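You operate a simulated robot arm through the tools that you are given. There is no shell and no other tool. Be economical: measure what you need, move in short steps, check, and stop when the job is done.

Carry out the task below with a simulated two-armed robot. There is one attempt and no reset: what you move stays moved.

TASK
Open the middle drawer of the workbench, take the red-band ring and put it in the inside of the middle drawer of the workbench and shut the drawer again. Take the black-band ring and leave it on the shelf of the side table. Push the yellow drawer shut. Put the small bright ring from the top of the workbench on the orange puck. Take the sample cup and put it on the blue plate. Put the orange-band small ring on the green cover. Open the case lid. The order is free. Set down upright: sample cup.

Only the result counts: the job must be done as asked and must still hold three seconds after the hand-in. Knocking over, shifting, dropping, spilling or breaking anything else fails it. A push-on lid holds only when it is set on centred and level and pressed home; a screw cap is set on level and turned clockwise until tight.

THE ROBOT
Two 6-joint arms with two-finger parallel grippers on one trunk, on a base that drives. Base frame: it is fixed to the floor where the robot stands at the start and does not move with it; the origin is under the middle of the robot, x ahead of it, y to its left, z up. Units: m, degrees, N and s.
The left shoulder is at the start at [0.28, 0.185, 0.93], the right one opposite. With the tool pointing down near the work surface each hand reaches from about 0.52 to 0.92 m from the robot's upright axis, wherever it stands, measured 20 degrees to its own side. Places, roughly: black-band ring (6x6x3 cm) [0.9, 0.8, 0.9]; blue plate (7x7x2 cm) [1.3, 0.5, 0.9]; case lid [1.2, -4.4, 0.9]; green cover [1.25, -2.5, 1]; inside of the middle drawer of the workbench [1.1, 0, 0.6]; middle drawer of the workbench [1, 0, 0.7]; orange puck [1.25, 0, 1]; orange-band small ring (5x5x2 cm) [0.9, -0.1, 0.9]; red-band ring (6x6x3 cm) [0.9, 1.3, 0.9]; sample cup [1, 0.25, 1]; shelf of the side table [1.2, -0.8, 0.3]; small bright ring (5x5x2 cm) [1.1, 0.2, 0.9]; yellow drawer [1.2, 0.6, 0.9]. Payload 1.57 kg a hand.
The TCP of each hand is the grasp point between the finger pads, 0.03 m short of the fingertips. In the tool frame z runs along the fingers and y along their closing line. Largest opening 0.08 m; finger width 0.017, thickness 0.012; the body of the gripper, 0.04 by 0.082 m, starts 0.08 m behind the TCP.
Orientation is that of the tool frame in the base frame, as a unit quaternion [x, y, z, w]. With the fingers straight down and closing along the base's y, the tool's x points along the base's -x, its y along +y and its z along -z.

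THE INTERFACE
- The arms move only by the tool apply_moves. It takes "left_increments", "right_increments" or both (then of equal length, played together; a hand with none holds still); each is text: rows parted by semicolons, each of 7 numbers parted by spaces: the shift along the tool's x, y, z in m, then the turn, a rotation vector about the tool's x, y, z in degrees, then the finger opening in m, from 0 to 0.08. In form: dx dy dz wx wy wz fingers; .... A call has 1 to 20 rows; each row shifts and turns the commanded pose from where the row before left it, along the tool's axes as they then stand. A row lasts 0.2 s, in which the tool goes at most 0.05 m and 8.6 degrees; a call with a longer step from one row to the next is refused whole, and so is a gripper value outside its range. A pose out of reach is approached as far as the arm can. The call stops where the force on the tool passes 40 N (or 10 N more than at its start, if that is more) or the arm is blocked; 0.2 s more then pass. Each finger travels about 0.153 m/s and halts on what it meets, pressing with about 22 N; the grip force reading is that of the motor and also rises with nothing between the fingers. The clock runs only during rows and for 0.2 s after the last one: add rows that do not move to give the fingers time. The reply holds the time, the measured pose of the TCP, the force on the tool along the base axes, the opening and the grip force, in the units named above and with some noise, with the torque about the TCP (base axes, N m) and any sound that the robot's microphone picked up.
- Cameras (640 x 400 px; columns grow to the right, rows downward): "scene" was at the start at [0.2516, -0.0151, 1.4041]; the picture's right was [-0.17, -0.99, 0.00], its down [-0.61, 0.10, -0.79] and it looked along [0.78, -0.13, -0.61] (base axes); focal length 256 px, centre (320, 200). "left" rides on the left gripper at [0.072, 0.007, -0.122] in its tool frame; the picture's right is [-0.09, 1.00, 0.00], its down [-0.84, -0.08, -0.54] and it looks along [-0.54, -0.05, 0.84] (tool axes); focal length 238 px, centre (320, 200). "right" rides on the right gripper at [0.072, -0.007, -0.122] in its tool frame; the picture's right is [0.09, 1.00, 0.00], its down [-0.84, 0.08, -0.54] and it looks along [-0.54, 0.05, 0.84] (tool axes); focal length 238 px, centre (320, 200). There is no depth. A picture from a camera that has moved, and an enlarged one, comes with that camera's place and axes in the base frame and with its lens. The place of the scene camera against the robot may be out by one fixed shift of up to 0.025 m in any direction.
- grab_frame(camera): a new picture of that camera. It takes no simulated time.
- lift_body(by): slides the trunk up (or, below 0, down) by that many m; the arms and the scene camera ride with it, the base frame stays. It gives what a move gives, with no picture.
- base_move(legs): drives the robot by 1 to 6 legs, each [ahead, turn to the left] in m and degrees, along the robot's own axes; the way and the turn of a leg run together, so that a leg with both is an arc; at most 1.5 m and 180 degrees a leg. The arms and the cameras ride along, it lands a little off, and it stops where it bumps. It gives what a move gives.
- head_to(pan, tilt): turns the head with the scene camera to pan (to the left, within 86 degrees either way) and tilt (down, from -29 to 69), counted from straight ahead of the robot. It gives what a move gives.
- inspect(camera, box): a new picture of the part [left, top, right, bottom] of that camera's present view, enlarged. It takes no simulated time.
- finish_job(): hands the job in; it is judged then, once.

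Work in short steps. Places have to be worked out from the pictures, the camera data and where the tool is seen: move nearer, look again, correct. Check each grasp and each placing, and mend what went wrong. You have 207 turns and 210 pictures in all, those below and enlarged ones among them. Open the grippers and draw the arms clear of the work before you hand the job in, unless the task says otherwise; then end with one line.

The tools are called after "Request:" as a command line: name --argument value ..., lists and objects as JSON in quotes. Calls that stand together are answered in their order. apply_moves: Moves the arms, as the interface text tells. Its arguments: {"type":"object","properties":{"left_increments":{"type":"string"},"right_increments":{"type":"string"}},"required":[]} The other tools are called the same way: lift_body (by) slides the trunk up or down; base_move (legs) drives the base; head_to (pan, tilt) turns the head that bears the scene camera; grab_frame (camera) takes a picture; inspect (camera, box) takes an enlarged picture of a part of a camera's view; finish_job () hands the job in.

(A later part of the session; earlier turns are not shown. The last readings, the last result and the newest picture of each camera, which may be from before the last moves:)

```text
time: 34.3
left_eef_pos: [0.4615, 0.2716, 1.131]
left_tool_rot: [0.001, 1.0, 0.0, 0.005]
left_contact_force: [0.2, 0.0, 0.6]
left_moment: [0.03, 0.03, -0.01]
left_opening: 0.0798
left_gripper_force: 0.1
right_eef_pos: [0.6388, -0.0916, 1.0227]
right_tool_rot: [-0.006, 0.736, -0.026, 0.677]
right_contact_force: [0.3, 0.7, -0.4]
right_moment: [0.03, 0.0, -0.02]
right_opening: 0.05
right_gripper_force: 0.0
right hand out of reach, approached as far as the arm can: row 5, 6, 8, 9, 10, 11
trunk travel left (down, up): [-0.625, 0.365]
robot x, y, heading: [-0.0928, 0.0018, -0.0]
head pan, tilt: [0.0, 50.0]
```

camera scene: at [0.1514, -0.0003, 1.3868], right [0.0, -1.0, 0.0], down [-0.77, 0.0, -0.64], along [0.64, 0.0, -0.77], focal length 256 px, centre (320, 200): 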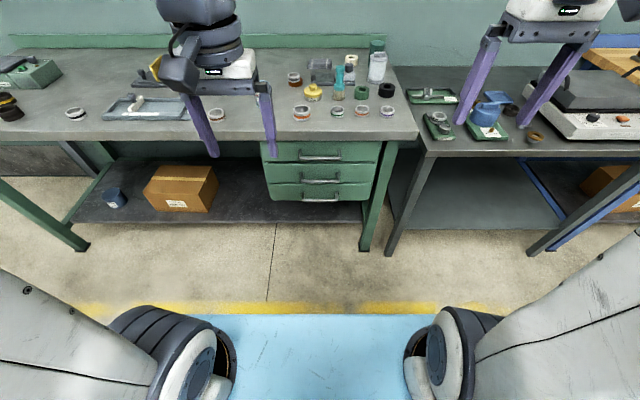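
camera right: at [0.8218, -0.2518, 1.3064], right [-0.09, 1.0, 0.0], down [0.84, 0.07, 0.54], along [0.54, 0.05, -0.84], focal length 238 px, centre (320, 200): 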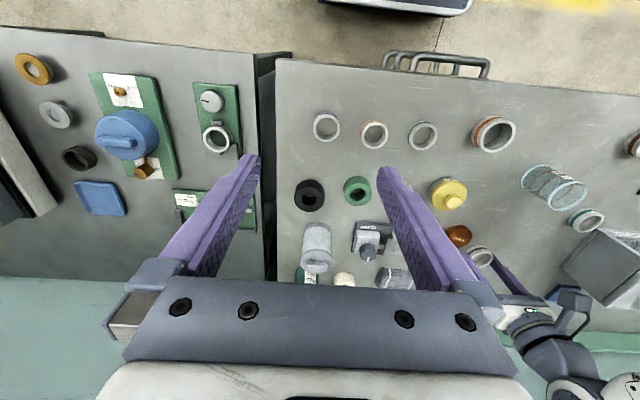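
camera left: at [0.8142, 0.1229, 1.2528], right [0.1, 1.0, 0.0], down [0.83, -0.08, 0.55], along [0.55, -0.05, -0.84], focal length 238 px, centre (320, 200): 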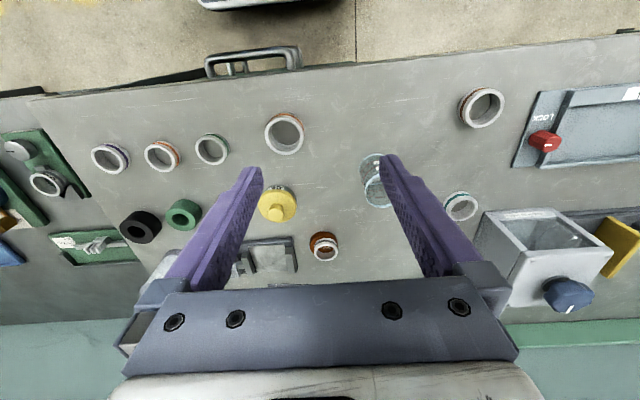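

The wrist was too close to the body. I extend the hand forward along tool z, then roll.

Request:
apply_moves --right_increments "0 0 0.03 0 0 0 0.05;0 0 0.03 0 0 0 0.05;0 0 0.03 0 0 0 0.05;0 0 0 0 0 0 0.05"

Request:
base_move --legs '[[-0.15, 0]]'

Request:
grab_frame --camera "scene"

```text
time: 35.3
left_eef_pos: [0.4615, 0.2717, 1.1308]
left_tool_rot: [0.001, 1.0, 0.0, 0.004]
left_contact_force: [0.1, 0.1, -0.9]
left_moment: [-0.02, 0.01, 0.01]
left_opening: 0.08
left_gripper_force: 0.1
right_eef_pos: [0.729, -0.0916, 1.0203]
right_tool_rot: [-0.002, 0.733, -0.013, 0.68]
right_contact_force: [-0.7, 0.8, 0.6]
right_moment: [0.01, -0.02, -0.05]
right_opening: 0.0499
right_gripper_force: 0.1
right hand out of reach, approached as far as the arm can: row 1
trunk travel left (down, up): [-0.625, 0.365]
robot x, y, heading: [-0.092, 0.0036, -0.1]
head pan, tilt: [0.0, 50.0]
```

```text
time: 36.7
left_eef_pos: [0.3093, 0.2722, 1.1307]
left_tool_rot: [0.0, 1.0, 0.0, 0.004]
left_contact_force: [0.3, 0.1, 0.8]
left_moment: [0.01, 0.01, 0.0]
left_opening: 0.0801
left_gripper_force: 0.1
right_eef_pos: [0.5779, -0.0894, 1.0201]
right_tool_rot: [-0.002, 0.732, -0.013, 0.681]
right_contact_force: [-0.5, -0.3, -0.7]
right_moment: [0.02, -0.03, -0.01]
right_opening: 0.0501
right_gripper_force: 0.0
trunk travel left (down, up): [-0.625, 0.365]
robot x, y, heading: [-0.2438, 0.0, 0.2]
head pan, tilt: [0.0, 50.0]
```

```text
178 pictures are left
camera scene: at [0.0001, 0.0003, 1.3867], right [0.0, -1.0, 0.0], down [-0.77, 0.0, -0.64], along [0.64, 0.0, -0.77], focal length 256 px, centre (320, 200)
```

scene: 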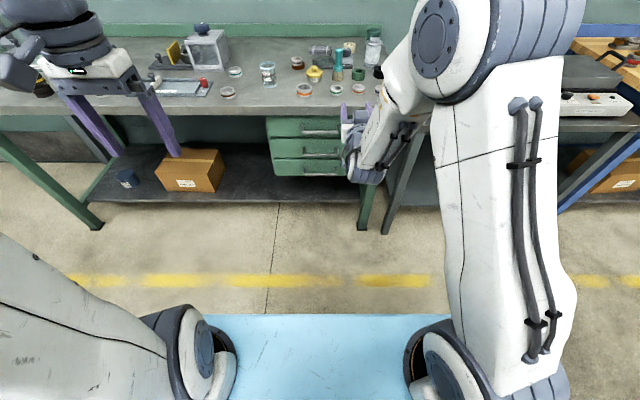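

The hand now points forward (≈4° down). I roll it 90° so the fingers close vertically.

Request:
apply_moves --right_increments "0 0 0 0 -4 0 0.05;0 0 0 0 0 8.2 0.05;0 0 0 0 0 8.2 0.05;0 0 0 0 0 8.2 0.05;0 0 0 0 0 8.2 0.05;0 0 0 0 0 8.2 0.05;0 0 0 0 0 8.2 0.05;0 0 0 0 0 8.2 0.05;0 0 0 0 0 8.2 0.05;0 0 0 0 0 8.2 0.05;0 0 0 0 0 8.2 0.05;0 0 0 0 0 8 0.05;0 0 0 0 0 0 0.05"

Request:
grab_frame --camera "right"

```text
time: 39.5
left_eef_pos: [0.3084, 0.273, 1.1308]
left_tool_rot: [0.0, 1.0, 0.0, 0.004]
left_contact_force: [0.2, 0.8, -0.2]
left_moment: [0.02, 0.02, 0.0]
left_opening: 0.0799
left_gripper_force: 0.0
right_eef_pos: [0.6841, 0.1257, 1.3103]
right_tool_rot: [0.5, 0.504, 0.488, 0.508]
right_contact_force: [0.4, -0.6, 0.3]
right_moment: [-0.01, 0.0, 0.01]
right_opening: 0.0504
right_gripper_force: 0.1
right hand out of reach, approached as far as the arm can: row 2, 3, 4, 5, 6, 7, 8, 9, 10, 11, 12
trunk travel left (down, up): [-0.625, 0.365]
robot x, y, heading: [-0.2438, 0.0006, -0.2]
head pan, tilt: [0.0, 50.0]
```

```text
177 pictures are left
camera right: at [0.5634, 0.1997, 1.3036], right [0.01, 0.11, 0.99], down [-0.55, -0.83, 0.1], along [0.83, -0.55, 0.05], focal length 238 px, centre (320, 200)
```

right: 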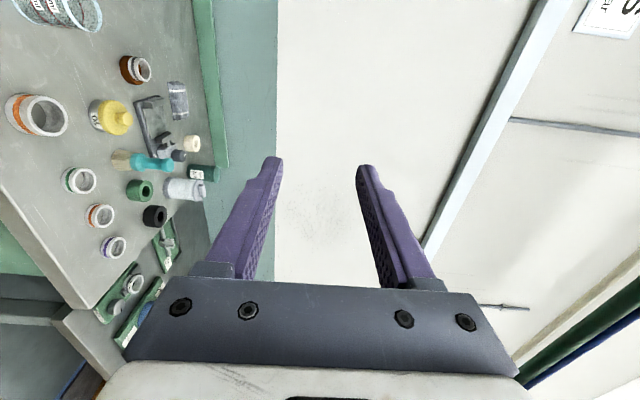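

Orientation is reached but the position drifted to (0.68,0.13,1.31). I try to bring the hand down in this orientation.

Request:
apply_moves --right_increments "-0.01 -0.045 0 0 0 0 0.05;-0.01 -0.045 0 0 0 0 0.05;-0.01 -0.045 0 0 0 0 0.05;-0.01 -0.045 0 0 0 0 0.05;0 0 0 0 0 0 0.05"

```text
time: 40.7
left_eef_pos: [0.3089, 0.2723, 1.1316]
left_tool_rot: [-0.001, 1.0, 0.0, 0.004]
left_contact_force: [-0.2, 0.6, 0.6]
left_moment: [0.02, -0.01, 0.01]
left_opening: 0.0802
left_gripper_force: 0.1
right_eef_pos: [0.7644, 0.1345, 1.1981]
right_tool_rot: [0.5, 0.504, 0.488, 0.508]
right_contact_force: [0.5, -1.1, -0.2]
right_moment: [0.01, -0.04, -0.01]
right_opening: 0.05
right_gripper_force: 0.2
right hand out of reach, approached as far as the arm can: row 1, 2, 3, 4
trunk travel left (down, up): [-0.625, 0.365]
robot x, y, heading: [-0.2411, 0.0009, -0.1]
head pan, tilt: [0.0, 50.0]
```

This roll direction is unfavourable for the right arm; I roll the other way (−180° total).

Request:
apply_moves --right_increments "0 0 0 0 0 -8.5 0.05;0 0 0 0 0 -8.5 0.05;0 0 0 0 0 -8.5 0.05;0 0 0 0 0 -8.5 0.05;0 0 0 0 0 -8.5 0.05;0 0 0 0 0 -8.5 0.05;0 0 0 0 0 -8.5 0.05;0 0 0 0 0 -8.5 0.05;0 0 0 0 0 -8.5 0.05;0 0 0 0 0 -8.5 0.05;0 0 0 0 0 -5 0.05;0 0 0 0 0 0 0.05"

Request:
apply_moves --right_increments "0 0 0 0 0 -8.5 0.05;0 0 0 0 0 -8.5 0.05;0 0 0 0 0 -8.5 0.05;0 0 0 0 0 -8.5 0.05;0 0 0 0 0 -8.5 0.05;0 0 0 0 0 -8.5 0.05;0 0 0 0 0 -8.5 0.05;0 0 0 0 0 -8.5 0.05;0 0 0 0 0 -8.5 0.05;0 0 0 0 0 -8.5 0.05;0 0 0 0 0 -5 0.05;0 0 0 0 0 0 0.05"

Request:
grab_frame --camera "right"

```text
time: 43.3
left_eef_pos: [0.3091, 0.2736, 1.1325]
left_tool_rot: [0.0, 1.0, 0.0, 0.003]
left_contact_force: [-0.3, 0.5, -0.3]
left_moment: [0.01, 0.02, -0.02]
left_opening: 0.08
left_gripper_force: 0.0
right_eef_pos: [0.7642, 0.1353, 1.1994]
right_tool_rot: [-0.004, 0.709, -0.014, 0.705]
right_contact_force: [0.3, -0.3, -0.4]
right_moment: [0.05, 0.01, -0.01]
right_opening: 0.0501
right_gripper_force: 0.0
trunk travel left (down, up): [-0.625, 0.365]
robot x, y, heading: [-0.2468, -0.0027, 0.1]
head pan, tilt: [0.0, 50.0]
```

```text
time: 45.9
left_eef_pos: [0.3093, 0.272, 1.1316]
left_tool_rot: [0.0, 1.0, 0.0, 0.004]
left_contact_force: [0.0, -1.1, -0.5]
left_moment: [-0.04, 0.0, -0.02]
left_opening: 0.08
left_gripper_force: 0.1
right_eef_pos: [0.7654, 0.1344, 1.2001]
right_tool_rot: [0.504, -0.5, 0.508, -0.488]
right_contact_force: [-0.6, 0.9, -0.3]
right_moment: [-0.01, 0.01, -0.02]
right_opening: 0.0503
right_gripper_force: 0.0
trunk travel left (down, up): [-0.625, 0.365]
robot x, y, heading: [-0.2453, -0.0016, -0.1]
head pan, tilt: [0.0, 50.0]
```

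```text
176 pictures are left
camera right: at [0.6428, 0.0651, 1.208], right [-0.01, -0.12, -0.99], down [-0.53, 0.84, -0.09], along [0.85, 0.53, -0.07], focal length 238 px, centre (320, 200)
```

right: 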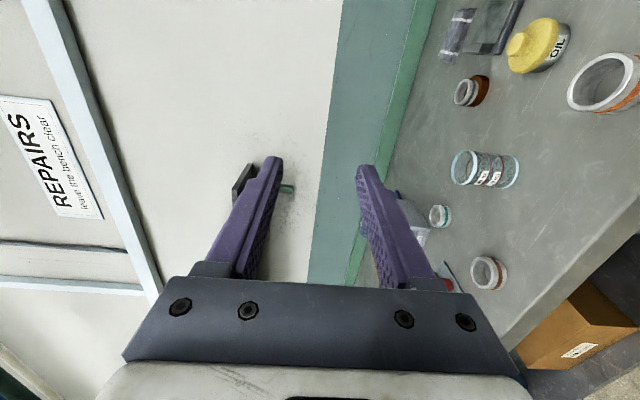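

This orientation works. I bring the hand back slightly and down in front of the drawers to about (0.70,0,0.70).

Request:
apply_moves --right_increments "0.012 0.03 -0.03 0 0 0 0.05;0.012 0.03 -0.03 0 0 0 0.05;0.012 0.04 -0.01 0 0 0 0.05;0.012 0.04 0 0 0 0 0.05;0.012 0.04 0 0 0 0 0.05;0.012 0.04 0 0 0 0 0.05;0.012 0.04 0 0 0 0 0.05;0.012 0.04 0 0 0 0 0.05;0.012 0.04 0 0 0 0 0.05;0.012 0.04 0 0 0 0 0.05;0.012 0.04 0 0 0 0 0.05;0.002 0.04 0 0 0 0 0.05;0 0.02 0 0 0 0 0.05;0 0 0 0 0 0 0.05"

Request:
grab_frame --camera "right"

Request:
grab_frame --camera "scene"

```text
time: 48.9
left_eef_pos: [0.3097, 0.2726, 1.1308]
left_tool_rot: [0.0, 1.0, 0.0, 0.004]
left_contact_force: [-0.3, 0.5, 0.8]
left_moment: [0.01, 0.0, 0.01]
left_opening: 0.08
left_gripper_force: 0.0
right_eef_pos: [0.691, -0.0104, 0.7245]
right_tool_rot: [0.503, -0.499, 0.509, -0.489]
right_contact_force: [-0.6, -0.8, 1.4]
right_moment: [0.02, -0.01, -0.02]
right_opening: 0.0498
right_gripper_force: 0.2
trunk travel left (down, up): [-0.625, 0.365]
robot x, y, heading: [-0.2428, 0.0002, -0.0]
head pan, tilt: [0.0, 50.0]
```

```text
175 pictures are left
camera right: at [0.5694, -0.0799, 0.7332], right [-0.01, -0.11, -0.99], down [-0.53, 0.84, -0.09], along [0.85, 0.53, -0.07], focal length 238 px, centre (320, 200)
```

right: 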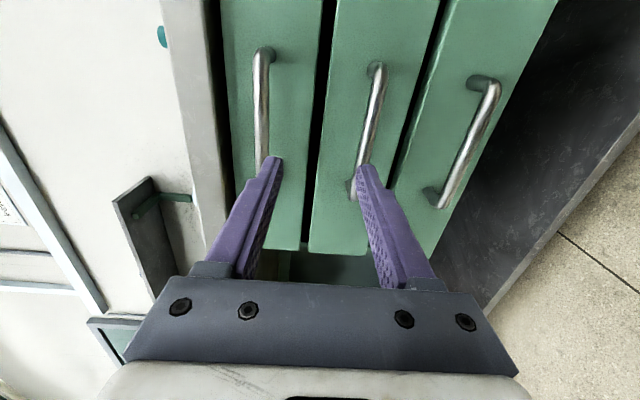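

```text
174 pictures are left
camera scene: at [-0.0001, 0.0003, 1.3868], right [0.0, -1.0, 0.0], down [-0.77, 0.0, -0.64], along [0.64, 0.0, -0.77], focal length 256 px, centre (320, 200)
```

scene: 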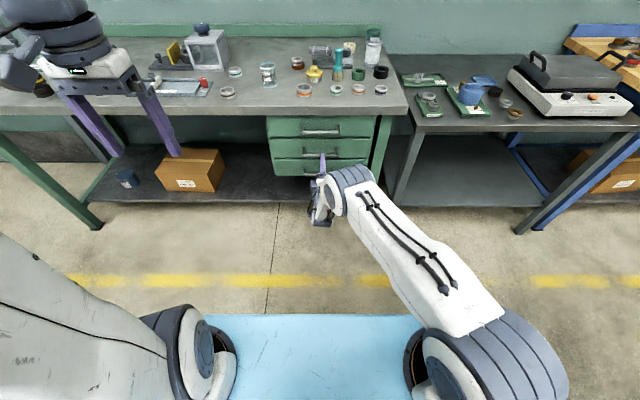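

Middle bar lies at ≈(0.838,0,0.668). I lower the hand to that height with the fingers wider and look before advancing.

Request:
apply_moves --right_increments "-0.005 0.03 0.02 0 0 0 0.065;0 0.026 0.02 0 0 0 0.065;0 0 0.02 0 0 0 0.065;0 0 0 0 0 0 0.065"

Request:
grab_frame --camera "right"

```text
time: 49.9
left_eef_pos: [0.3104, 0.2737, 1.1315]
left_tool_rot: [0.0, 1.0, 0.0, 0.004]
left_contact_force: [0.1, -0.4, 0.3]
left_moment: [0.03, 0.0, 0.01]
left_opening: 0.08
left_gripper_force: 0.0
right_eef_pos: [0.7407, -0.0049, 0.674]
right_tool_rot: [0.503, -0.499, 0.509, -0.489]
right_contact_force: [0.2, -0.2, 0.0]
right_moment: [0.02, 0.01, -0.04]
right_opening: 0.065
right_gripper_force: 0.1
right hand out of reach, approached as far as the arm can: row 3
trunk travel left (down, up): [-0.625, 0.365]
robot x, y, heading: [-0.2405, -0.0003, -0.2]
head pan, tilt: [0.0, 50.0]
```

```text
173 pictures are left
camera right: at [0.6198, -0.0757, 0.6825], right [-0.01, -0.11, -0.99], down [-0.53, 0.84, -0.09], along [0.85, 0.53, -0.07], focal length 238 px, centre (320, 200)
```

right: 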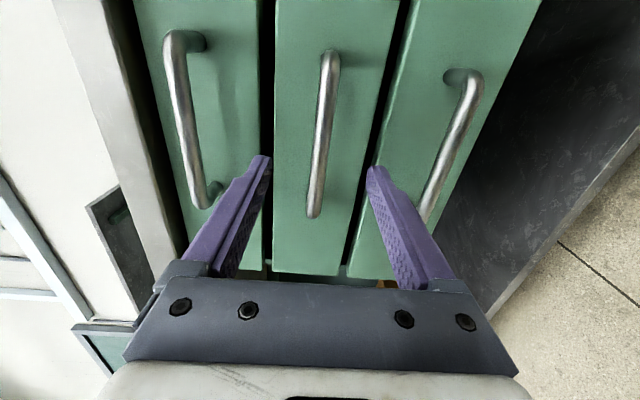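

The bar sits midway between the fingers; bar x≈0.83. The arm is at its limit, so I drive the base 0.085 m ahead and check.

Request:
base_move --legs '[[0.085, 0]]'

Request:
grab_frame --camera "right"

```text
time: 51.0
left_eef_pos: [0.3947, 0.2719, 1.1316]
left_tool_rot: [-0.001, 1.0, 0.0, 0.005]
left_contact_force: [0.1, 0.3, 0.7]
left_moment: [-0.03, 0.04, -0.01]
left_opening: 0.0802
left_gripper_force: 0.0
right_eef_pos: [0.8272, -0.0046, 0.6751]
right_tool_rot: [0.503, -0.499, 0.508, -0.489]
right_contact_force: [-0.3, 0.7, -0.4]
right_moment: [0.01, 0.01, -0.02]
right_opening: 0.0651
right_gripper_force: 0.2
trunk travel left (down, up): [-0.625, 0.365]
robot x, y, heading: [-0.1595, -0.0002, -0.0]
head pan, tilt: [0.0, 50.0]
```

```text
172 pictures are left
camera right: at [0.7055, -0.0747, 0.683], right [-0.01, -0.11, -0.99], down [-0.53, 0.84, -0.09], along [0.85, 0.53, -0.07], focal length 238 px, centre (320, 200)
```

right: 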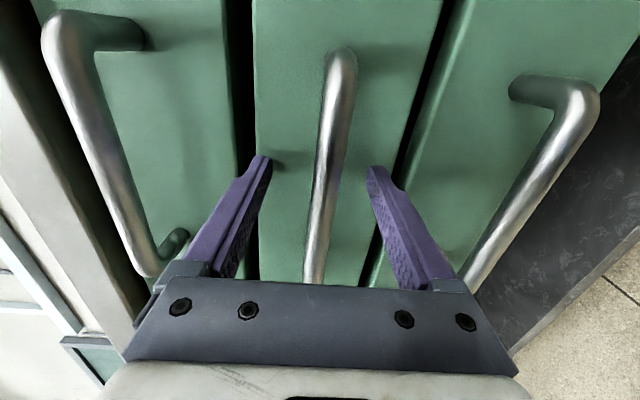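

The bar runs between the pads. I close the gripper.

Request:
apply_moves --right_increments "0 0 0 0 0 0 0.03;0 0 0 0 0 0 0.005;0 0 0 0 0 0 0.005;0 0 0 0 0 0 0.005"

Request:
grab_frame --camera "right"

```text
time: 52.0
left_eef_pos: [0.3946, 0.2733, 1.1307]
left_tool_rot: [-0.001, 1.0, 0.001, 0.004]
left_contact_force: [0.5, -0.1, 0.5]
left_moment: [0.01, -0.01, -0.03]
left_opening: 0.08
left_gripper_force: 0.0
right_eef_pos: [0.8272, -0.005, 0.6727]
right_tool_rot: [0.505, -0.5, 0.507, -0.488]
right_contact_force: [-1.5, 1.2, -7.6]
right_moment: [0.59, -0.07, 0.04]
right_opening: 0.0149
right_gripper_force: 30.3
trunk travel left (down, up): [-0.625, 0.365]
robot x, y, heading: [-0.1551, -0.0015, 0.3]
head pan, tilt: [0.0, 50.0]
```

```text
171 pictures are left
camera right: at [0.7053, -0.0747, 0.6813], right [-0.01, -0.11, -0.99], down [-0.53, 0.84, -0.09], along [0.85, 0.53, -0.07], focal length 238 px, centre (320, 200)
```

right: 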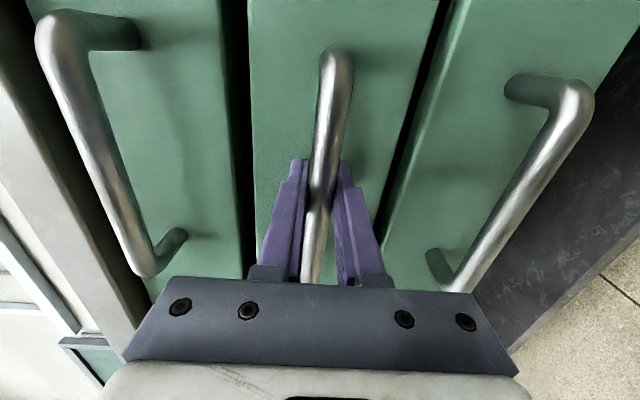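

Bar gripped (1.5 cm). I pull by reversing the base 0.22 m.

Request:
base_move --legs '[[-0.22, 0]]'

Request:
grab_frame --camera "scene"

Request:
grab_frame --camera "right"

```text
time: 53.7
left_eef_pos: [0.1723, 0.2726, 1.1309]
left_tool_rot: [0.0, 1.0, -0.002, 0.003]
left_contact_force: [-0.4, 1.0, -0.4]
left_moment: [0.0, 0.01, -0.03]
left_opening: 0.0801
left_gripper_force: 0.0
right_eef_pos: [0.6034, -0.0046, 0.6722]
right_tool_rot: [0.505, -0.499, 0.507, -0.489]
right_contact_force: [-1.5, 13.4, -15.8]
right_moment: [0.54, -0.16, 0.13]
right_opening: 0.0145
right_gripper_force: 31.1
trunk travel left (down, up): [-0.625, 0.365]
robot x, y, heading: [-0.3847, -0.0005, 0.4]
head pan, tilt: [0.0, 50.0]
```

```text
170 pictures are left
camera scene: at [-0.137, 0.0006, 1.3866], right [0.0, -1.0, 0.0], down [-0.77, 0.0, -0.64], along [0.64, 0.0, -0.77], focal length 256 px, centre (320, 200)
```

scene: 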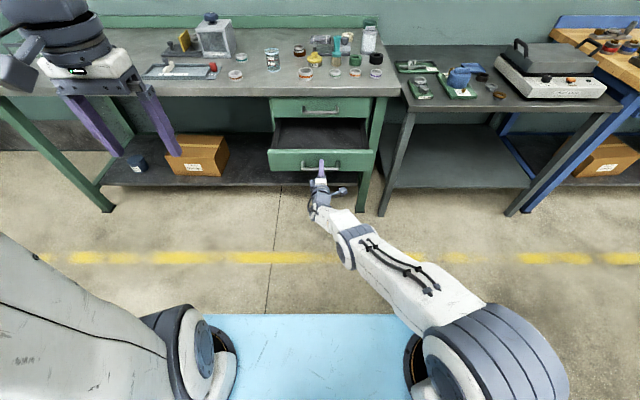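

```text
169 pictures are left
camera right: at [0.4824, -0.0748, 0.6815], right [-0.01, -0.12, -0.99], down [-0.53, 0.84, -0.09], along [0.85, 0.53, -0.07], focal length 238 px, centre (320, 200)
```

right: 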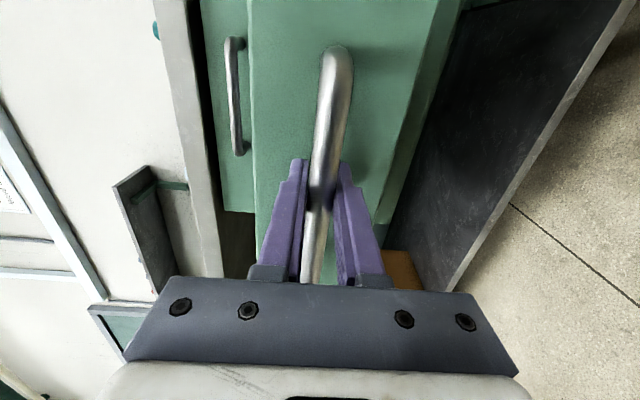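

Drawer is open ~22 cm. I release the handle and back away, then return the right hand to a neutral pose.

Request:
apply_moves --right_increments "0 0 0 0 0 0 0.03;0 0 0 0 0 0 0.06;0 0 0 0 0 0 0.06;0 0 -0.03 0 0 0 0.06;0 0 -0.03 0 0 0 0.06;0 0 -0.03 0 0 0 0.06;0 0 0 0 0 0 0.06"

Request:
base_move --legs '[[-0.1, 0]]'

Request:
apply_moves --right_increments "0.02 -0.04 0 0 0 0 0.06;0.02 -0.04 0 0 0 0 0.06;0.02 -0.04 0 0 0 0 0.06;0.02 -0.04 0 0 0 0 0.06;0.02 -0.04 0 0 0 0 0.06;0.02 -0.04 0 0 0 0 0.06;0.02 -0.04 0 0 0 0 0.06;0 0 0 0 0 8.5 0.08;0 0 0 0 0 8.5 0.08;0 0 0 0 0 8.5 0.08;0 0 0 0 0 8.5 0.08;0 0 0 0 0 8.5 0.08;0 0 0 0 0 8.5 0.08;0 0 0 0 0 8.5 0.08;0 0 0 0 0 8.5 0.08;0 0 0 0 0 8.5 0.08;0 0 0 0 0 8.5 0.08;0 0 0 0 0 5.5 0.08"

```text
time: 55.3
left_eef_pos: [0.1726, 0.2722, 1.1302]
left_tool_rot: [0.0, 1.0, 0.0, 0.004]
left_contact_force: [-0.9, 0.5, 0.3]
left_moment: [-0.03, 0.0, 0.01]
left_opening: 0.0798
left_gripper_force: 0.1
right_eef_pos: [0.5126, -0.0045, 0.6736]
right_tool_rot: [0.503, -0.499, 0.508, -0.49]
right_contact_force: [0.0, -0.2, 1.1]
right_moment: [0.01, 0.06, 0.02]
right_opening: 0.06
right_gripper_force: 0.0
trunk travel left (down, up): [-0.625, 0.365]
robot x, y, heading: [-0.3831, 0.0002, 0.0]
head pan, tilt: [0.0, 50.0]
```

```text
time: 56.4
left_eef_pos: [0.0713, 0.273, 1.1321]
left_tool_rot: [-0.001, 1.0, 0.0, 0.004]
left_contact_force: [0.7, 0.0, 0.6]
left_moment: [0.0, 0.02, 0.01]
left_opening: 0.0801
left_gripper_force: 0.0
right_eef_pos: [0.4133, -0.0024, 0.6749]
right_tool_rot: [0.505, -0.5, 0.506, -0.49]
right_contact_force: [-0.4, -0.4, 0.6]
right_moment: [0.0, -0.01, -0.02]
right_opening: 0.06
right_gripper_force: 0.1
trunk travel left (down, up): [-0.625, 0.365]
robot x, y, heading: [-0.4831, -0.0008, -0.3]
head pan, tilt: [0.0, 50.0]
```

```text
time: 60.2
left_eef_pos: [0.0716, 0.2735, 1.1306]
left_tool_rot: [-0.001, 1.0, 0.0, 0.004]
left_contact_force: [-0.9, 0.6, -0.1]
left_moment: [0.02, -0.02, -0.02]
left_opening: 0.0799
left_gripper_force: 0.1
right_eef_pos: [0.4148, -0.0884, 0.9645]
right_tool_rot: [-0.005, 0.711, -0.015, 0.703]
right_contact_force: [0.0, 0.4, 0.5]
right_moment: [-0.01, 0.0, 0.01]
right_opening: 0.0803
right_gripper_force: 0.1
right hand out of reach, approached as far as the arm can: row 5, 6, 7, 9, 18
trunk travel left (down, up): [-0.625, 0.365]
robot x, y, heading: [-0.4855, -0.0006, 0.2]
head pan, tilt: [0.0, 50.0]
```

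Rotating the right hand back to tool-down and tucking it in.

Request:
apply_moves --right_increments "0 0 0 0 8.5 0 0.08;0 0 0 0 8.5 0 0.08;0 0 0 0 8.5 0 0.08;0 0 0 0 8.5 0 0.08;0 0 0 0 8.5 0 0.08;0 0 0 0 8.5 0 0.08;0 0 0 0 8.5 0 0.08;0 0 0 0 8.5 0 0.08;0 0 0 0 8.5 0 0.08;0 0 0 0 8.5 0 0.08;0 0 0 0 4.4 0 0.08;0.04 -0.02 -0.02 0 0 0 0.08;0.04 -0.02 -0.02 0 0 0 0.08;0.04 -0.02 -0.02 0 0 0 0.08;0.04 -0.02 -0.02 0 0 0 0.08;0.04 -0.02 -0.02 0 0 0 0.08;0.04 -0.02 -0.02 0 0 0 0.08;0.03 -0.02 -0.02 0 0 0 0.08;0 0 0 0 0 0 0.08"

Request:
grab_frame --camera "scene"

```text
time: 64.2
left_eef_pos: [0.0706, 0.2733, 1.1313]
left_tool_rot: [-0.001, 1.0, 0.0, 0.004]
left_contact_force: [-0.1, 0.5, 0.2]
left_moment: [0.04, -0.03, 0.03]
left_opening: 0.08
left_gripper_force: 0.0
right_eef_pos: [0.1226, -0.22, 1.093]
right_tool_rot: [0.016, 0.999, -0.017, 0.032]
right_contact_force: [-0.2, -0.3, -0.6]
right_moment: [0.01, -0.01, -0.01]
right_opening: 0.0798
right_gripper_force: 0.1
right hand out of reach, approached as far as the arm can: row 6, 11
trunk travel left (down, up): [-0.625, 0.365]
robot x, y, heading: [-0.483, -0.0018, -0.1]
head pan, tilt: [0.0, 50.0]
```

```text
168 pictures are left
camera scene: at [-0.2385, 0.0004, 1.3868], right [0.0, -1.0, 0.0], down [-0.77, 0.0, -0.64], along [0.64, 0.0, -0.77], focal length 256 px, centre (320, 200)
```

scene: 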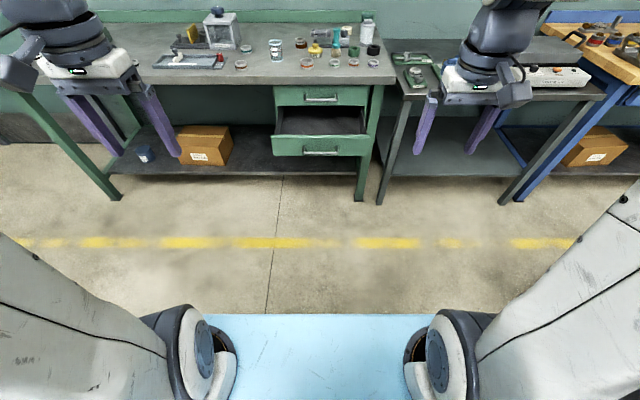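

I straighten the right tool and drive to the left: to about y=1.05, then ahead to look at the red- and black-band rings.

Request:
apply_moves --right_increments "0 0 0 -1.95 3.67 -1.83 0.08;0 0 0 0 0 0 0.08"

Request:
base_move --legs '[[0, 90], [1.05, 0], [0, -90], [0.5, 0]]'

Request:
grab_frame --camera "scene"

```text
time: 64.8
left_eef_pos: [0.0709, 0.2726, 1.1307]
left_tool_rot: [-0.001, 1.0, 0.001, 0.006]
left_contact_force: [-0.2, -0.1, -0.1]
left_moment: [0.0, 0.01, -0.01]
left_opening: 0.0803
left_gripper_force: 0.0
right_eef_pos: [0.124, -0.2208, 1.0907]
right_tool_rot: [0.0, 1.0, 0.001, 0.0]
right_contact_force: [-0.5, -0.6, 0.1]
right_moment: [0.0, 0.01, -0.02]
right_opening: 0.0799
right_gripper_force: 0.0
trunk travel left (down, up): [-0.625, 0.365]
robot x, y, heading: [-0.4792, 0.0008, 0.3]
head pan, tilt: [0.0, 50.0]
```

```text
time: 67.6
left_eef_pos: [-0.3657, 0.5756, 1.1389]
left_tool_rot: [-0.453, 0.891, 0.022, -0.002]
left_contact_force: [0.2, -0.1, -0.6]
left_moment: [-0.05, 0.08, -0.01]
left_opening: 0.08
left_gripper_force: 0.0
right_eef_pos: [0.068, 0.3242, 1.0782]
right_tool_rot: [-0.451, 0.892, 0.022, -0.005]
right_contact_force: [0.9, 0.1, -0.5]
right_moment: [0.06, 0.09, -0.01]
right_opening: 0.08
right_gripper_force: 0.0
trunk travel left (down, up): [-0.625, 0.365]
robot x, y, heading: [-0.557, 0.0457, 42.8]
head pan, tilt: [0.0, 50.0]
stopped in leg 1: the robot was blocked; the commanded pose is now the measured one
```

```text
167 pictures are left
camera scene: at [-0.3819, 0.217, 1.3886], right [0.68, -0.74, 0.01], down [-0.56, -0.52, -0.64], along [0.48, 0.43, -0.77], focal length 256 px, centre (320, 200)
```

scene: 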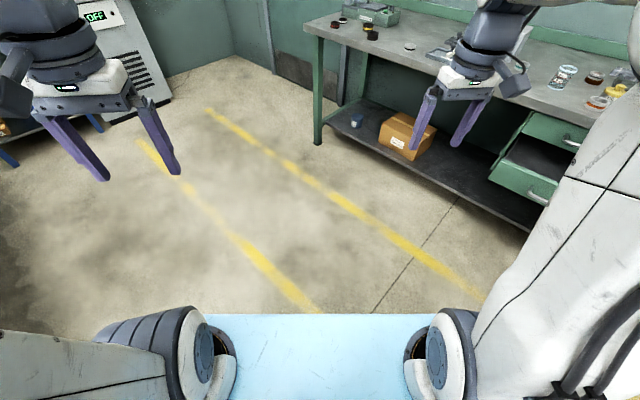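

The base bumped something behind while turning. I move ahead (into clear floor) and look back to check.

Request:
base_move --legs '[[0.3, 0]]'

Request:
head_to --pan 86 --tilt 30

Request:
grab_frame --camera "scene"

Request:
head_to --pan -86 --tilt 30

Request:
grab_frame --camera "scene"

```text
time: 69.7
left_eef_pos: [-0.1483, 0.7837, 1.137]
left_tool_rot: [-0.456, 0.89, 0.021, -0.002]
left_contact_force: [-0.2, -0.8, -0.2]
left_moment: [0.0, 0.01, -0.01]
left_opening: 0.0799
left_gripper_force: 0.0
right_eef_pos: [0.2838, 0.5348, 1.0787]
right_tool_rot: [-0.454, 0.891, 0.021, -0.003]
right_contact_force: [-0.1, 0.1, 0.4]
right_moment: [-0.02, -0.03, -0.05]
right_opening: 0.0796
right_gripper_force: 0.0
trunk travel left (down, up): [-0.625, 0.365]
robot x, y, heading: [-0.3284, 0.2503, 43.0]
head pan, tilt: [0.0, 50.0]
```

```text
time: 71.2
left_eef_pos: [-0.1473, 0.7824, 1.136]
left_tool_rot: [-0.456, 0.89, 0.019, -0.002]
left_contact_force: [-0.4, 0.1, 0.2]
left_moment: [0.04, 0.03, -0.03]
left_opening: 0.0801
left_gripper_force: 0.0
right_eef_pos: [0.2834, 0.5348, 1.0792]
right_tool_rot: [-0.454, 0.891, 0.021, -0.004]
right_contact_force: [0.2, 0.4, 0.9]
right_moment: [0.0, -0.04, 0.02]
right_opening: 0.0802
right_gripper_force: 0.1
trunk travel left (down, up): [-0.625, 0.365]
robot x, y, heading: [-0.3294, 0.2502, 43.0]
head pan, tilt: [85.9, 30.0]
```

```text
166 pictures are left
camera scene: at [-0.2638, 0.4293, 1.4163], right [0.78, 0.63, 0.0], down [0.31, -0.39, -0.87], along [-0.54, 0.67, -0.5], focal length 256 px, centre (320, 200)
```

scene: 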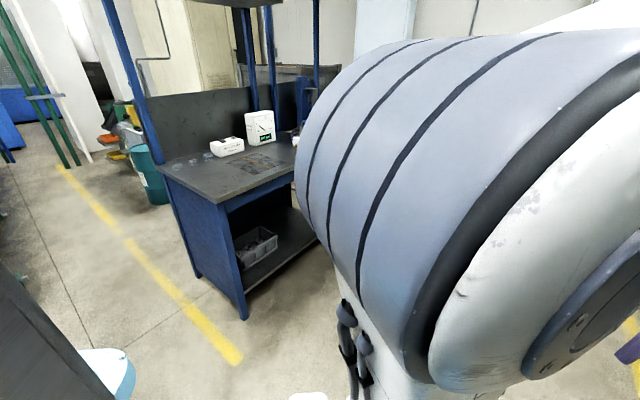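

```text
time: 73.8
left_eef_pos: [-0.1477, 0.7843, 1.1376]
left_tool_rot: [-0.456, 0.89, 0.02, -0.002]
left_contact_force: [0.0, 0.3, -0.1]
left_moment: [0.0, -0.02, 0.01]
left_opening: 0.0801
left_gripper_force: 0.0
right_eef_pos: [0.2841, 0.5357, 1.0789]
right_tool_rot: [-0.454, 0.891, 0.02, -0.003]
right_contact_force: [-0.4, 0.7, -0.3]
right_moment: [0.01, 0.0, -0.01]
right_opening: 0.08
right_gripper_force: 0.1
trunk travel left (down, up): [-0.625, 0.365]
robot x, y, heading: [-0.3339, 0.2496, 43.0]
head pan, tilt: [-85.9, 30.0]
```

```text
165 pictures are left
camera scene: at [-0.1407, 0.2974, 1.4163], right [-0.68, -0.73, 0.0], down [-0.37, 0.34, -0.87], along [0.63, -0.59, -0.5], focal length 256 px, centre (320, 200)
```

scene: 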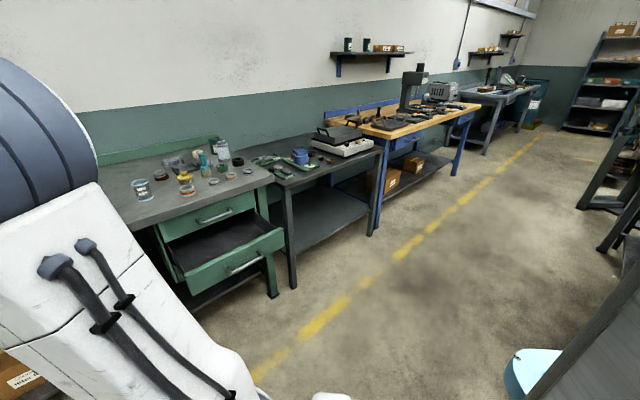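

The rest of the floor is clear; only the rear was constrained. I turn to ~70°, drive 0.85 m and turn to face the bench.

Request:
base_move --legs '[[0, 27], [0.85, 0], [0, -70]]'

Request:
head_to --pan 0 --tilt 50

Request:
grab_frame --camera "scene"

```text
time: 82.7
left_eef_pos: [0.4349, 1.3304, 1.1371]
left_tool_rot: [-0.119, 0.993, 0.02, 0.005]
left_contact_force: [0.1, -0.3, 0.3]
left_moment: [0.0, -0.01, 0.0]
left_opening: 0.0805
left_gripper_force: 0.1
right_eef_pos: [0.601, 0.862, 1.0798]
right_tool_rot: [-0.116, 0.993, 0.02, 0.003]
right_contact_force: [0.3, -1.0, -0.7]
right_moment: [0.0, -0.01, -0.01]
right_opening: 0.0799
right_gripper_force: 0.1
trunk travel left (down, up): [-0.625, 0.365]
robot x, y, heading: [-0.0513, 1.0443, 2.3]
head pan, tilt: [-85.9, 30.0]
```

```text
time: 84.3
left_eef_pos: [0.4349, 1.3301, 1.1375]
left_tool_rot: [-0.119, 0.993, 0.02, 0.004]
left_contact_force: [-0.2, -0.5, -0.5]
left_moment: [0.01, 0.01, -0.02]
left_opening: 0.08
left_gripper_force: 0.0
right_eef_pos: [0.6019, 0.8606, 1.079]
right_tool_rot: [-0.117, 0.993, 0.02, 0.004]
right_contact_force: [-0.7, -0.4, -0.5]
right_moment: [0.01, 0.01, -0.02]
right_opening: 0.08
right_gripper_force: 0.1
trunk travel left (down, up): [-0.625, 0.365]
robot x, y, heading: [-0.0506, 1.0421, 2.0]
head pan, tilt: [0.0, 50.0]
```

```text
164 pictures are left
camera scene: at [0.192, 1.0541, 1.3868], right [0.04, -1.0, 0.0], down [-0.77, -0.03, -0.64], along [0.64, 0.03, -0.77], focal length 256 px, centre (320, 200)
```

scene: 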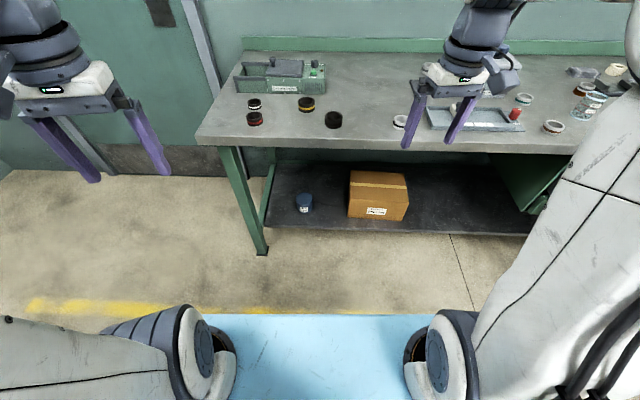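

I zoom in on the rings here.

Request:
inspect --camera "scene" --box '[220, 50, 420, 175]'

Request:
inspect --camera "scene" --box '[380, 50, 580, 175]'

Request:
apply_moves --left_increments "0 0 0 1.15 0.28 6.8 0.08;0 0 0 1.15 0.28 6.8 0.08;0 0 0 0 0 0 0.08" --right_increments "0 0 0 1.15 0.28 6.7 0.08;0 0 0 1.15 0.28 6.7 0.08;0 0 0 0 0 0 0.08"

```text
3.20 times, centred on (320, 112) of scene
camera zoom: at [0.192, 1.0541, 1.3868], right [0.04, -1.0, 0.0], down [-0.77, -0.03, -0.64], along [0.64, 0.03, -0.77], focal length 820 px, centre (320, 480)
```

zoom: 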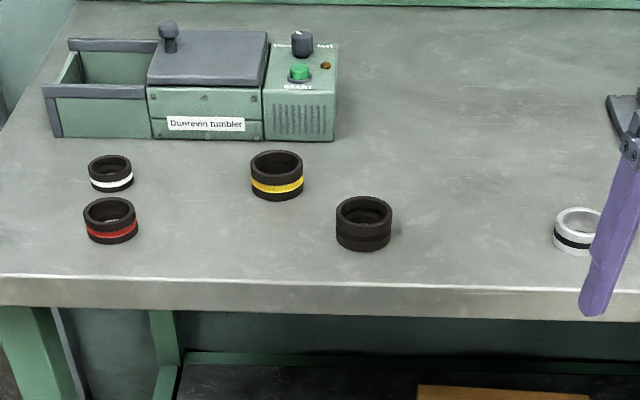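

```text
3.20 times, centred on (480, 112) of scene
camera zoom: at [0.192, 1.0541, 1.3868], right [0.04, -1.0, 0.0], down [-0.77, -0.03, -0.64], along [0.64, 0.03, -0.77], focal length 820 px, centre (-192, 480)
```

zoom: 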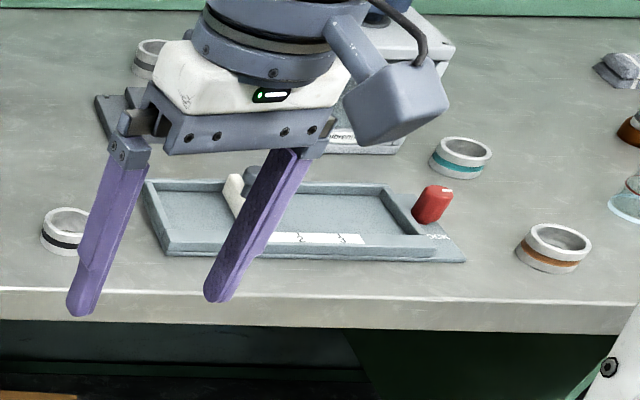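

```text
time: 85.1
left_eef_pos: [0.435, 1.3304, 1.1379]
left_tool_rot: [0.0, 1.0, 0.001, 0.0]
left_contact_force: [0.0, -0.4, -0.1]
left_moment: [0.02, -0.03, 0.0]
left_opening: 0.0802
left_gripper_force: 0.1
right_eef_pos: [0.6003, 0.8603, 1.0788]
right_tool_rot: [0.001, 1.0, 0.0, -0.002]
right_contact_force: [0.1, 0.4, -0.2]
right_moment: [0.03, 0.02, -0.01]
right_opening: 0.08
right_gripper_force: 0.0
trunk travel left (down, up): [-0.625, 0.365]
robot x, y, heading: [-0.0489, 1.0438, 2.3]
head pan, tilt: [0.0, 50.0]
```

Red-band ring (dark body) ≈(0.935,1.305); black-band ring (white body) ≈(0.935,0.81). I drive 0.22 m ahead and look with the wrist cameras.

Request:
base_move --legs '[[0.24, -2]]'

Request:
apply_moves --left_increments "-0.04 -0.004 0.02 0 0 0 0.08;-0.04 -0.004 0.02 0 0 0 0.08;-0.04 -0.004 0.02 0 0 0 0.08;-0.03 0 0.02 0 0 0 0.08;0 0 0 0 0 0 0.08" --right_increments "0.01 -0.01 0 0 0 0 0.08;0.0 -0.01 0 0 0 0 0.08;0 -0.01 0 0 0 0 0.08;0 -0.01 0 0 0 0 0.08;0 0 0 0 0 0 0.08"

Request:
grab_frame --camera "left"

Request:
grab_frame --camera "right"

```text
time: 86.8
left_eef_pos: [0.6794, 1.3187, 1.1382]
left_tool_rot: [0.017, 1.0, 0.0, 0.0]
left_contact_force: [-0.5, -0.2, 0.4]
left_moment: [0.04, -0.03, 0.03]
left_opening: 0.0799
left_gripper_force: 0.1
right_eef_pos: [0.8296, 0.8451, 1.0801]
right_tool_rot: [0.016, 1.0, 0.001, -0.002]
right_contact_force: [0.9, 0.0, 0.2]
right_moment: [0.04, 0.0, -0.03]
right_opening: 0.0797
right_gripper_force: 0.0
trunk travel left (down, up): [-0.625, 0.365]
robot x, y, heading: [0.1862, 1.055, 0.5]
head pan, tilt: [0.0, 50.0]
```

```text
time: 88.0
left_eef_pos: [0.8298, 1.3031, 1.0581]
left_tool_rot: [0.016, 1.0, 0.0, 0.0]
left_contact_force: [0.0, 0.2, -0.2]
left_moment: [-0.02, 0.0, -0.01]
left_opening: 0.0799
left_gripper_force: 0.0
right_eef_pos: [0.8195, 0.8046, 1.0786]
right_tool_rot: [0.017, 1.0, -0.001, -0.002]
right_contact_force: [-1.0, -0.3, 0.7]
right_moment: [-0.01, 0.05, 0.0]
right_opening: 0.0801
right_gripper_force: 0.1
trunk travel left (down, up): [-0.625, 0.365]
robot x, y, heading: [0.1829, 1.0503, -0.0]
head pan, tilt: [0.0, 50.0]
```

```text
161 pictures are left
camera left: at [0.7586, 1.3126, 1.1809], right [0.12, 0.99, 0.0], down [0.83, -0.11, 0.54], along [0.54, -0.07, -0.84], focal length 238 px, centre (320, 200)
```

left: 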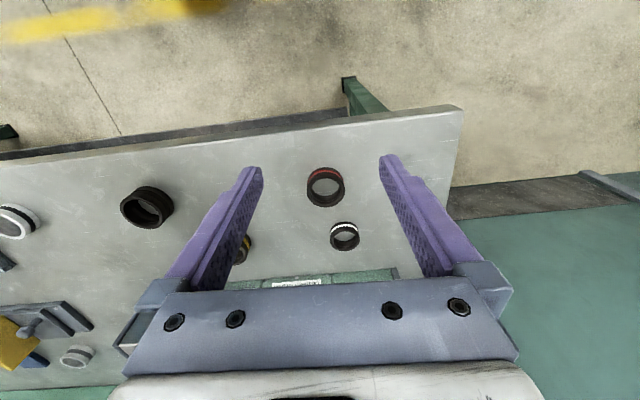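

```text
160 pictures are left
camera right: at [0.7483, 0.8008, 1.2], right [-0.06, 1.0, 0.0], down [0.84, 0.05, 0.54], along [0.54, 0.03, -0.84], focal length 238 px, centre (320, 200)
```

right: 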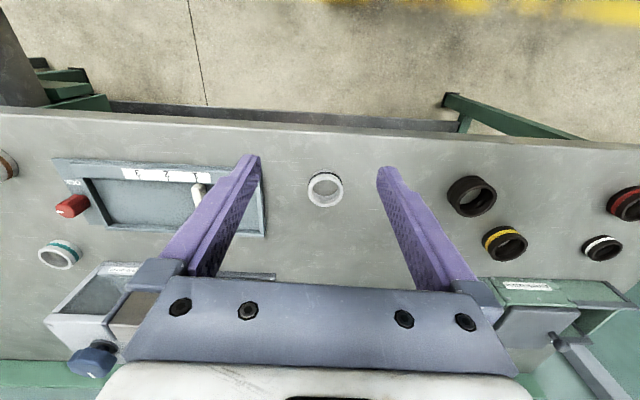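

Red ring ≈(0.917,1.299), black ≈(0.919,0.8175). I bring both hands above and lower to z≈0.96 for a check.

Request:
apply_moves --left_increments "-0.03 0 0.02 0 0 0 0.08;-0.03 0 0.025 0 0 0 0.08;-0.027 -0.001 0.025 0 0 0 0.08;0 0 0.023 0 0 0 0.08;0 0 0 0 0 0 0.08" --right_increments "-0.035 0.004 0.025 0 0 0 0.08;-0.035 0.006 0.03 0 0 0 0.08;-0.029 0.006 0.03 0 0 0 0.08;0 0 0.03 0 0 0 0.08;0 0 0 0 0 0 0.08"

Request:
grab_frame --camera "left"

Request:
grab_frame --camera "right"

```text
time: 89.2
left_eef_pos: [0.9172, 1.2998, 0.9634]
left_tool_rot: [0.016, 1.0, 0.0, 0.0]
left_contact_force: [0.2, -0.5, -0.9]
left_moment: [-0.02, -0.03, 0.0]
left_opening: 0.0802
left_gripper_force: 0.1
right_eef_pos: [0.9171, 0.8164, 0.9628]
right_tool_rot: [0.017, 1.0, 0.001, -0.001]
right_contact_force: [0.0, 0.0, -0.1]
right_moment: [0.0, 0.02, 0.02]
right_opening: 0.0799
right_gripper_force: 0.0
trunk travel left (down, up): [-0.625, 0.365]
robot x, y, heading: [0.1869, 1.0506, 0.4]
head pan, tilt: [0.0, 50.0]
```

```text
159 pictures are left
camera left: at [0.8457, 1.3097, 1.0861], right [0.13, 0.99, 0.0], down [0.83, -0.11, 0.54], along [0.54, -0.07, -0.84], focal length 238 px, centre (320, 200)
```

left: 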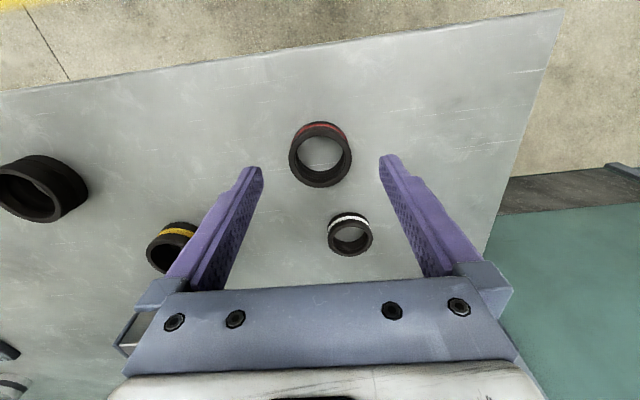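

```text
158 pictures are left
camera right: at [0.8467, 0.8131, 1.0847], right [-0.06, 1.0, 0.0], down [0.84, 0.05, 0.54], along [0.54, 0.03, -0.84], focal length 238 px, centre (320, 200)
```

right: 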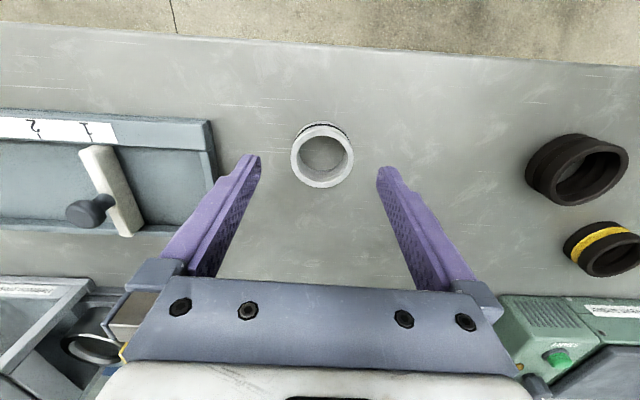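

Both rings lie between the fingers; I shift 6 mm ahead, descend to z≈0.915 and close both.

Request:
apply_moves --left_increments "-0.006 0 0.02 0 0 0 0.08;0 0 0.02 0 0 0 0.08;0 0 0.008 0 0 0 0.08;0 0 0 0 0 0 0.08;0 0 0 0 0 0 0.06;0 0 0 0 0 0 0.045;0 0 0 0 0 0 0.045;0 0 0 0 0 0 0.045" --right_increments "-0.006 0.002 0.02 0 0 0 0.08;0 0 0.02 0 0 0 0.08;0 0 0.008 0 0 0 0.08;0 0 0 0 0 0 0.08;0 0 0 0 0 0 0.06;0 0 0 0 0 0 0.045;0 0 0 0 0 0 0.045;0 0 0 0 0 0 0.045"

Request:
grab_frame --camera "left"

Request:
grab_frame --camera "right"

```text
time: 91.0
left_eef_pos: [0.9231, 1.3003, 0.9162]
left_tool_rot: [0.016, 1.0, 0.0, 0.0]
left_contact_force: [-0.5, 0.8, -0.3]
left_moment: [-0.03, 0.01, -0.02]
left_opening: 0.0513
left_gripper_force: 21.7
right_eef_pos: [0.9234, 0.8203, 0.9156]
right_tool_rot: [0.016, 1.0, 0.001, -0.002]
right_contact_force: [-0.1, 0.5, -0.2]
right_moment: [0.02, 0.02, 0.03]
right_opening: 0.0513
right_gripper_force: 21.8
trunk travel left (down, up): [-0.625, 0.365]
robot x, y, heading: [0.1848, 1.0466, 0.5]
head pan, tilt: [0.0, 50.0]
```

```text
157 pictures are left
camera left: at [0.8507, 1.3089, 1.0389], right [0.13, 0.99, 0.0], down [0.83, -0.11, 0.54], along [0.54, -0.07, -0.84], focal length 238 px, centre (320, 200)
```

left: 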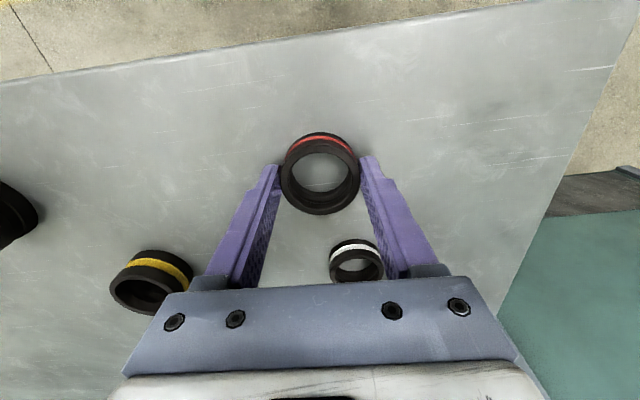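

```text
156 pictures are left
camera right: at [0.8524, 0.8163, 1.0374], right [-0.06, 1.0, 0.0], down [0.84, 0.05, 0.54], along [0.54, 0.03, -0.84], focal length 238 px, centre (320, 200)
```

right: 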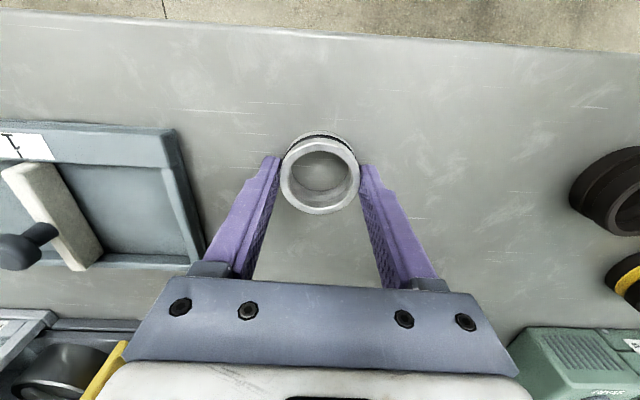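

Both rings are gripped (5.1 cm). I lift both, draw them in, and reverse the base.

Request:
apply_moves --left_increments "0 0 -0.03 0 0 0 0.045;0 0 -0.04 0 0 0 0.045;0 0 -0.04 0 0 0 0.045;0 0 -0.04 0 0 0 0.045;0.04 0 -0.02 0 0 0 0.045;0.04 0 0 0 0 0 0.045;0.04 0 0 0 0 0 0.045;0 0 0 0 0 0 0.045" --right_increments "0 0 -0.03 0 0 0 0.045;0 0 -0.04 0 0 0 0.045;0 0 -0.04 0 0 0 0.045;0 0 -0.04 0 0 0 0.045;0.04 0 -0.02 0 0 0 0.045;0.04 0 0 0 0 0 0.045;0.04 0 0 0 0 0 0.045;0 0 0 0 0 0 0.045"

Request:
base_move --legs '[[-0.4, 0]]'

Request:
grab_frame --camera "scene"

```text
time: 92.8
left_eef_pos: [0.8012, 1.3034, 1.0853]
left_tool_rot: [0.017, 1.0, 0.0, 0.0]
left_contact_force: [-1.0, -0.3, -1.0]
left_moment: [-0.01, -0.03, 0.01]
left_opening: 0.0517
left_gripper_force: 21.7
right_eef_pos: [0.8009, 0.8216, 1.085]
right_tool_rot: [0.017, 1.0, 0.001, -0.002]
right_contact_force: [-0.1, -0.3, -0.7]
right_moment: [-0.01, 0.01, 0.01]
right_opening: 0.0513
right_gripper_force: 22.4
trunk travel left (down, up): [-0.625, 0.365]
robot x, y, heading: [0.1822, 1.0548, 0.4]
head pan, tilt: [0.0, 50.0]
```

```text
time: 95.3
left_eef_pos: [0.4025, 1.3054, 1.0864]
left_tool_rot: [0.012, 1.0, 0.0, 0.0]
left_contact_force: [-0.3, -0.5, -0.7]
left_moment: [-0.01, 0.0, -0.01]
left_opening: 0.0513
left_gripper_force: 22.0
right_eef_pos: [0.4062, 0.8225, 1.0833]
right_tool_rot: [0.014, 1.0, 0.001, -0.002]
right_contact_force: [-0.5, -0.9, -1.4]
right_moment: [0.0, 0.0, 0.0]
right_opening: 0.0514
right_gripper_force: 22.2
trunk travel left (down, up): [-0.625, 0.365]
robot x, y, heading: [-0.2158, 1.0467, 0.6]
head pan, tilt: [0.0, 50.0]
```

```text
155 pictures are left
camera scene: at [0.0298, 1.0493, 1.3867], right [0.02, -1.0, 0.0], down [-0.77, -0.01, -0.64], along [0.64, 0.01, -0.77], focal length 256 px, centre (320, 200)
```

scene: 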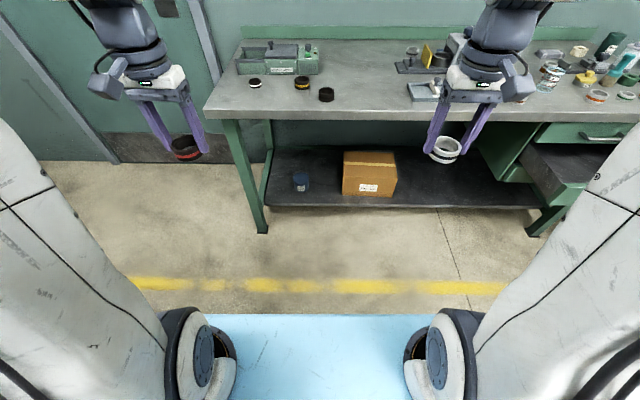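

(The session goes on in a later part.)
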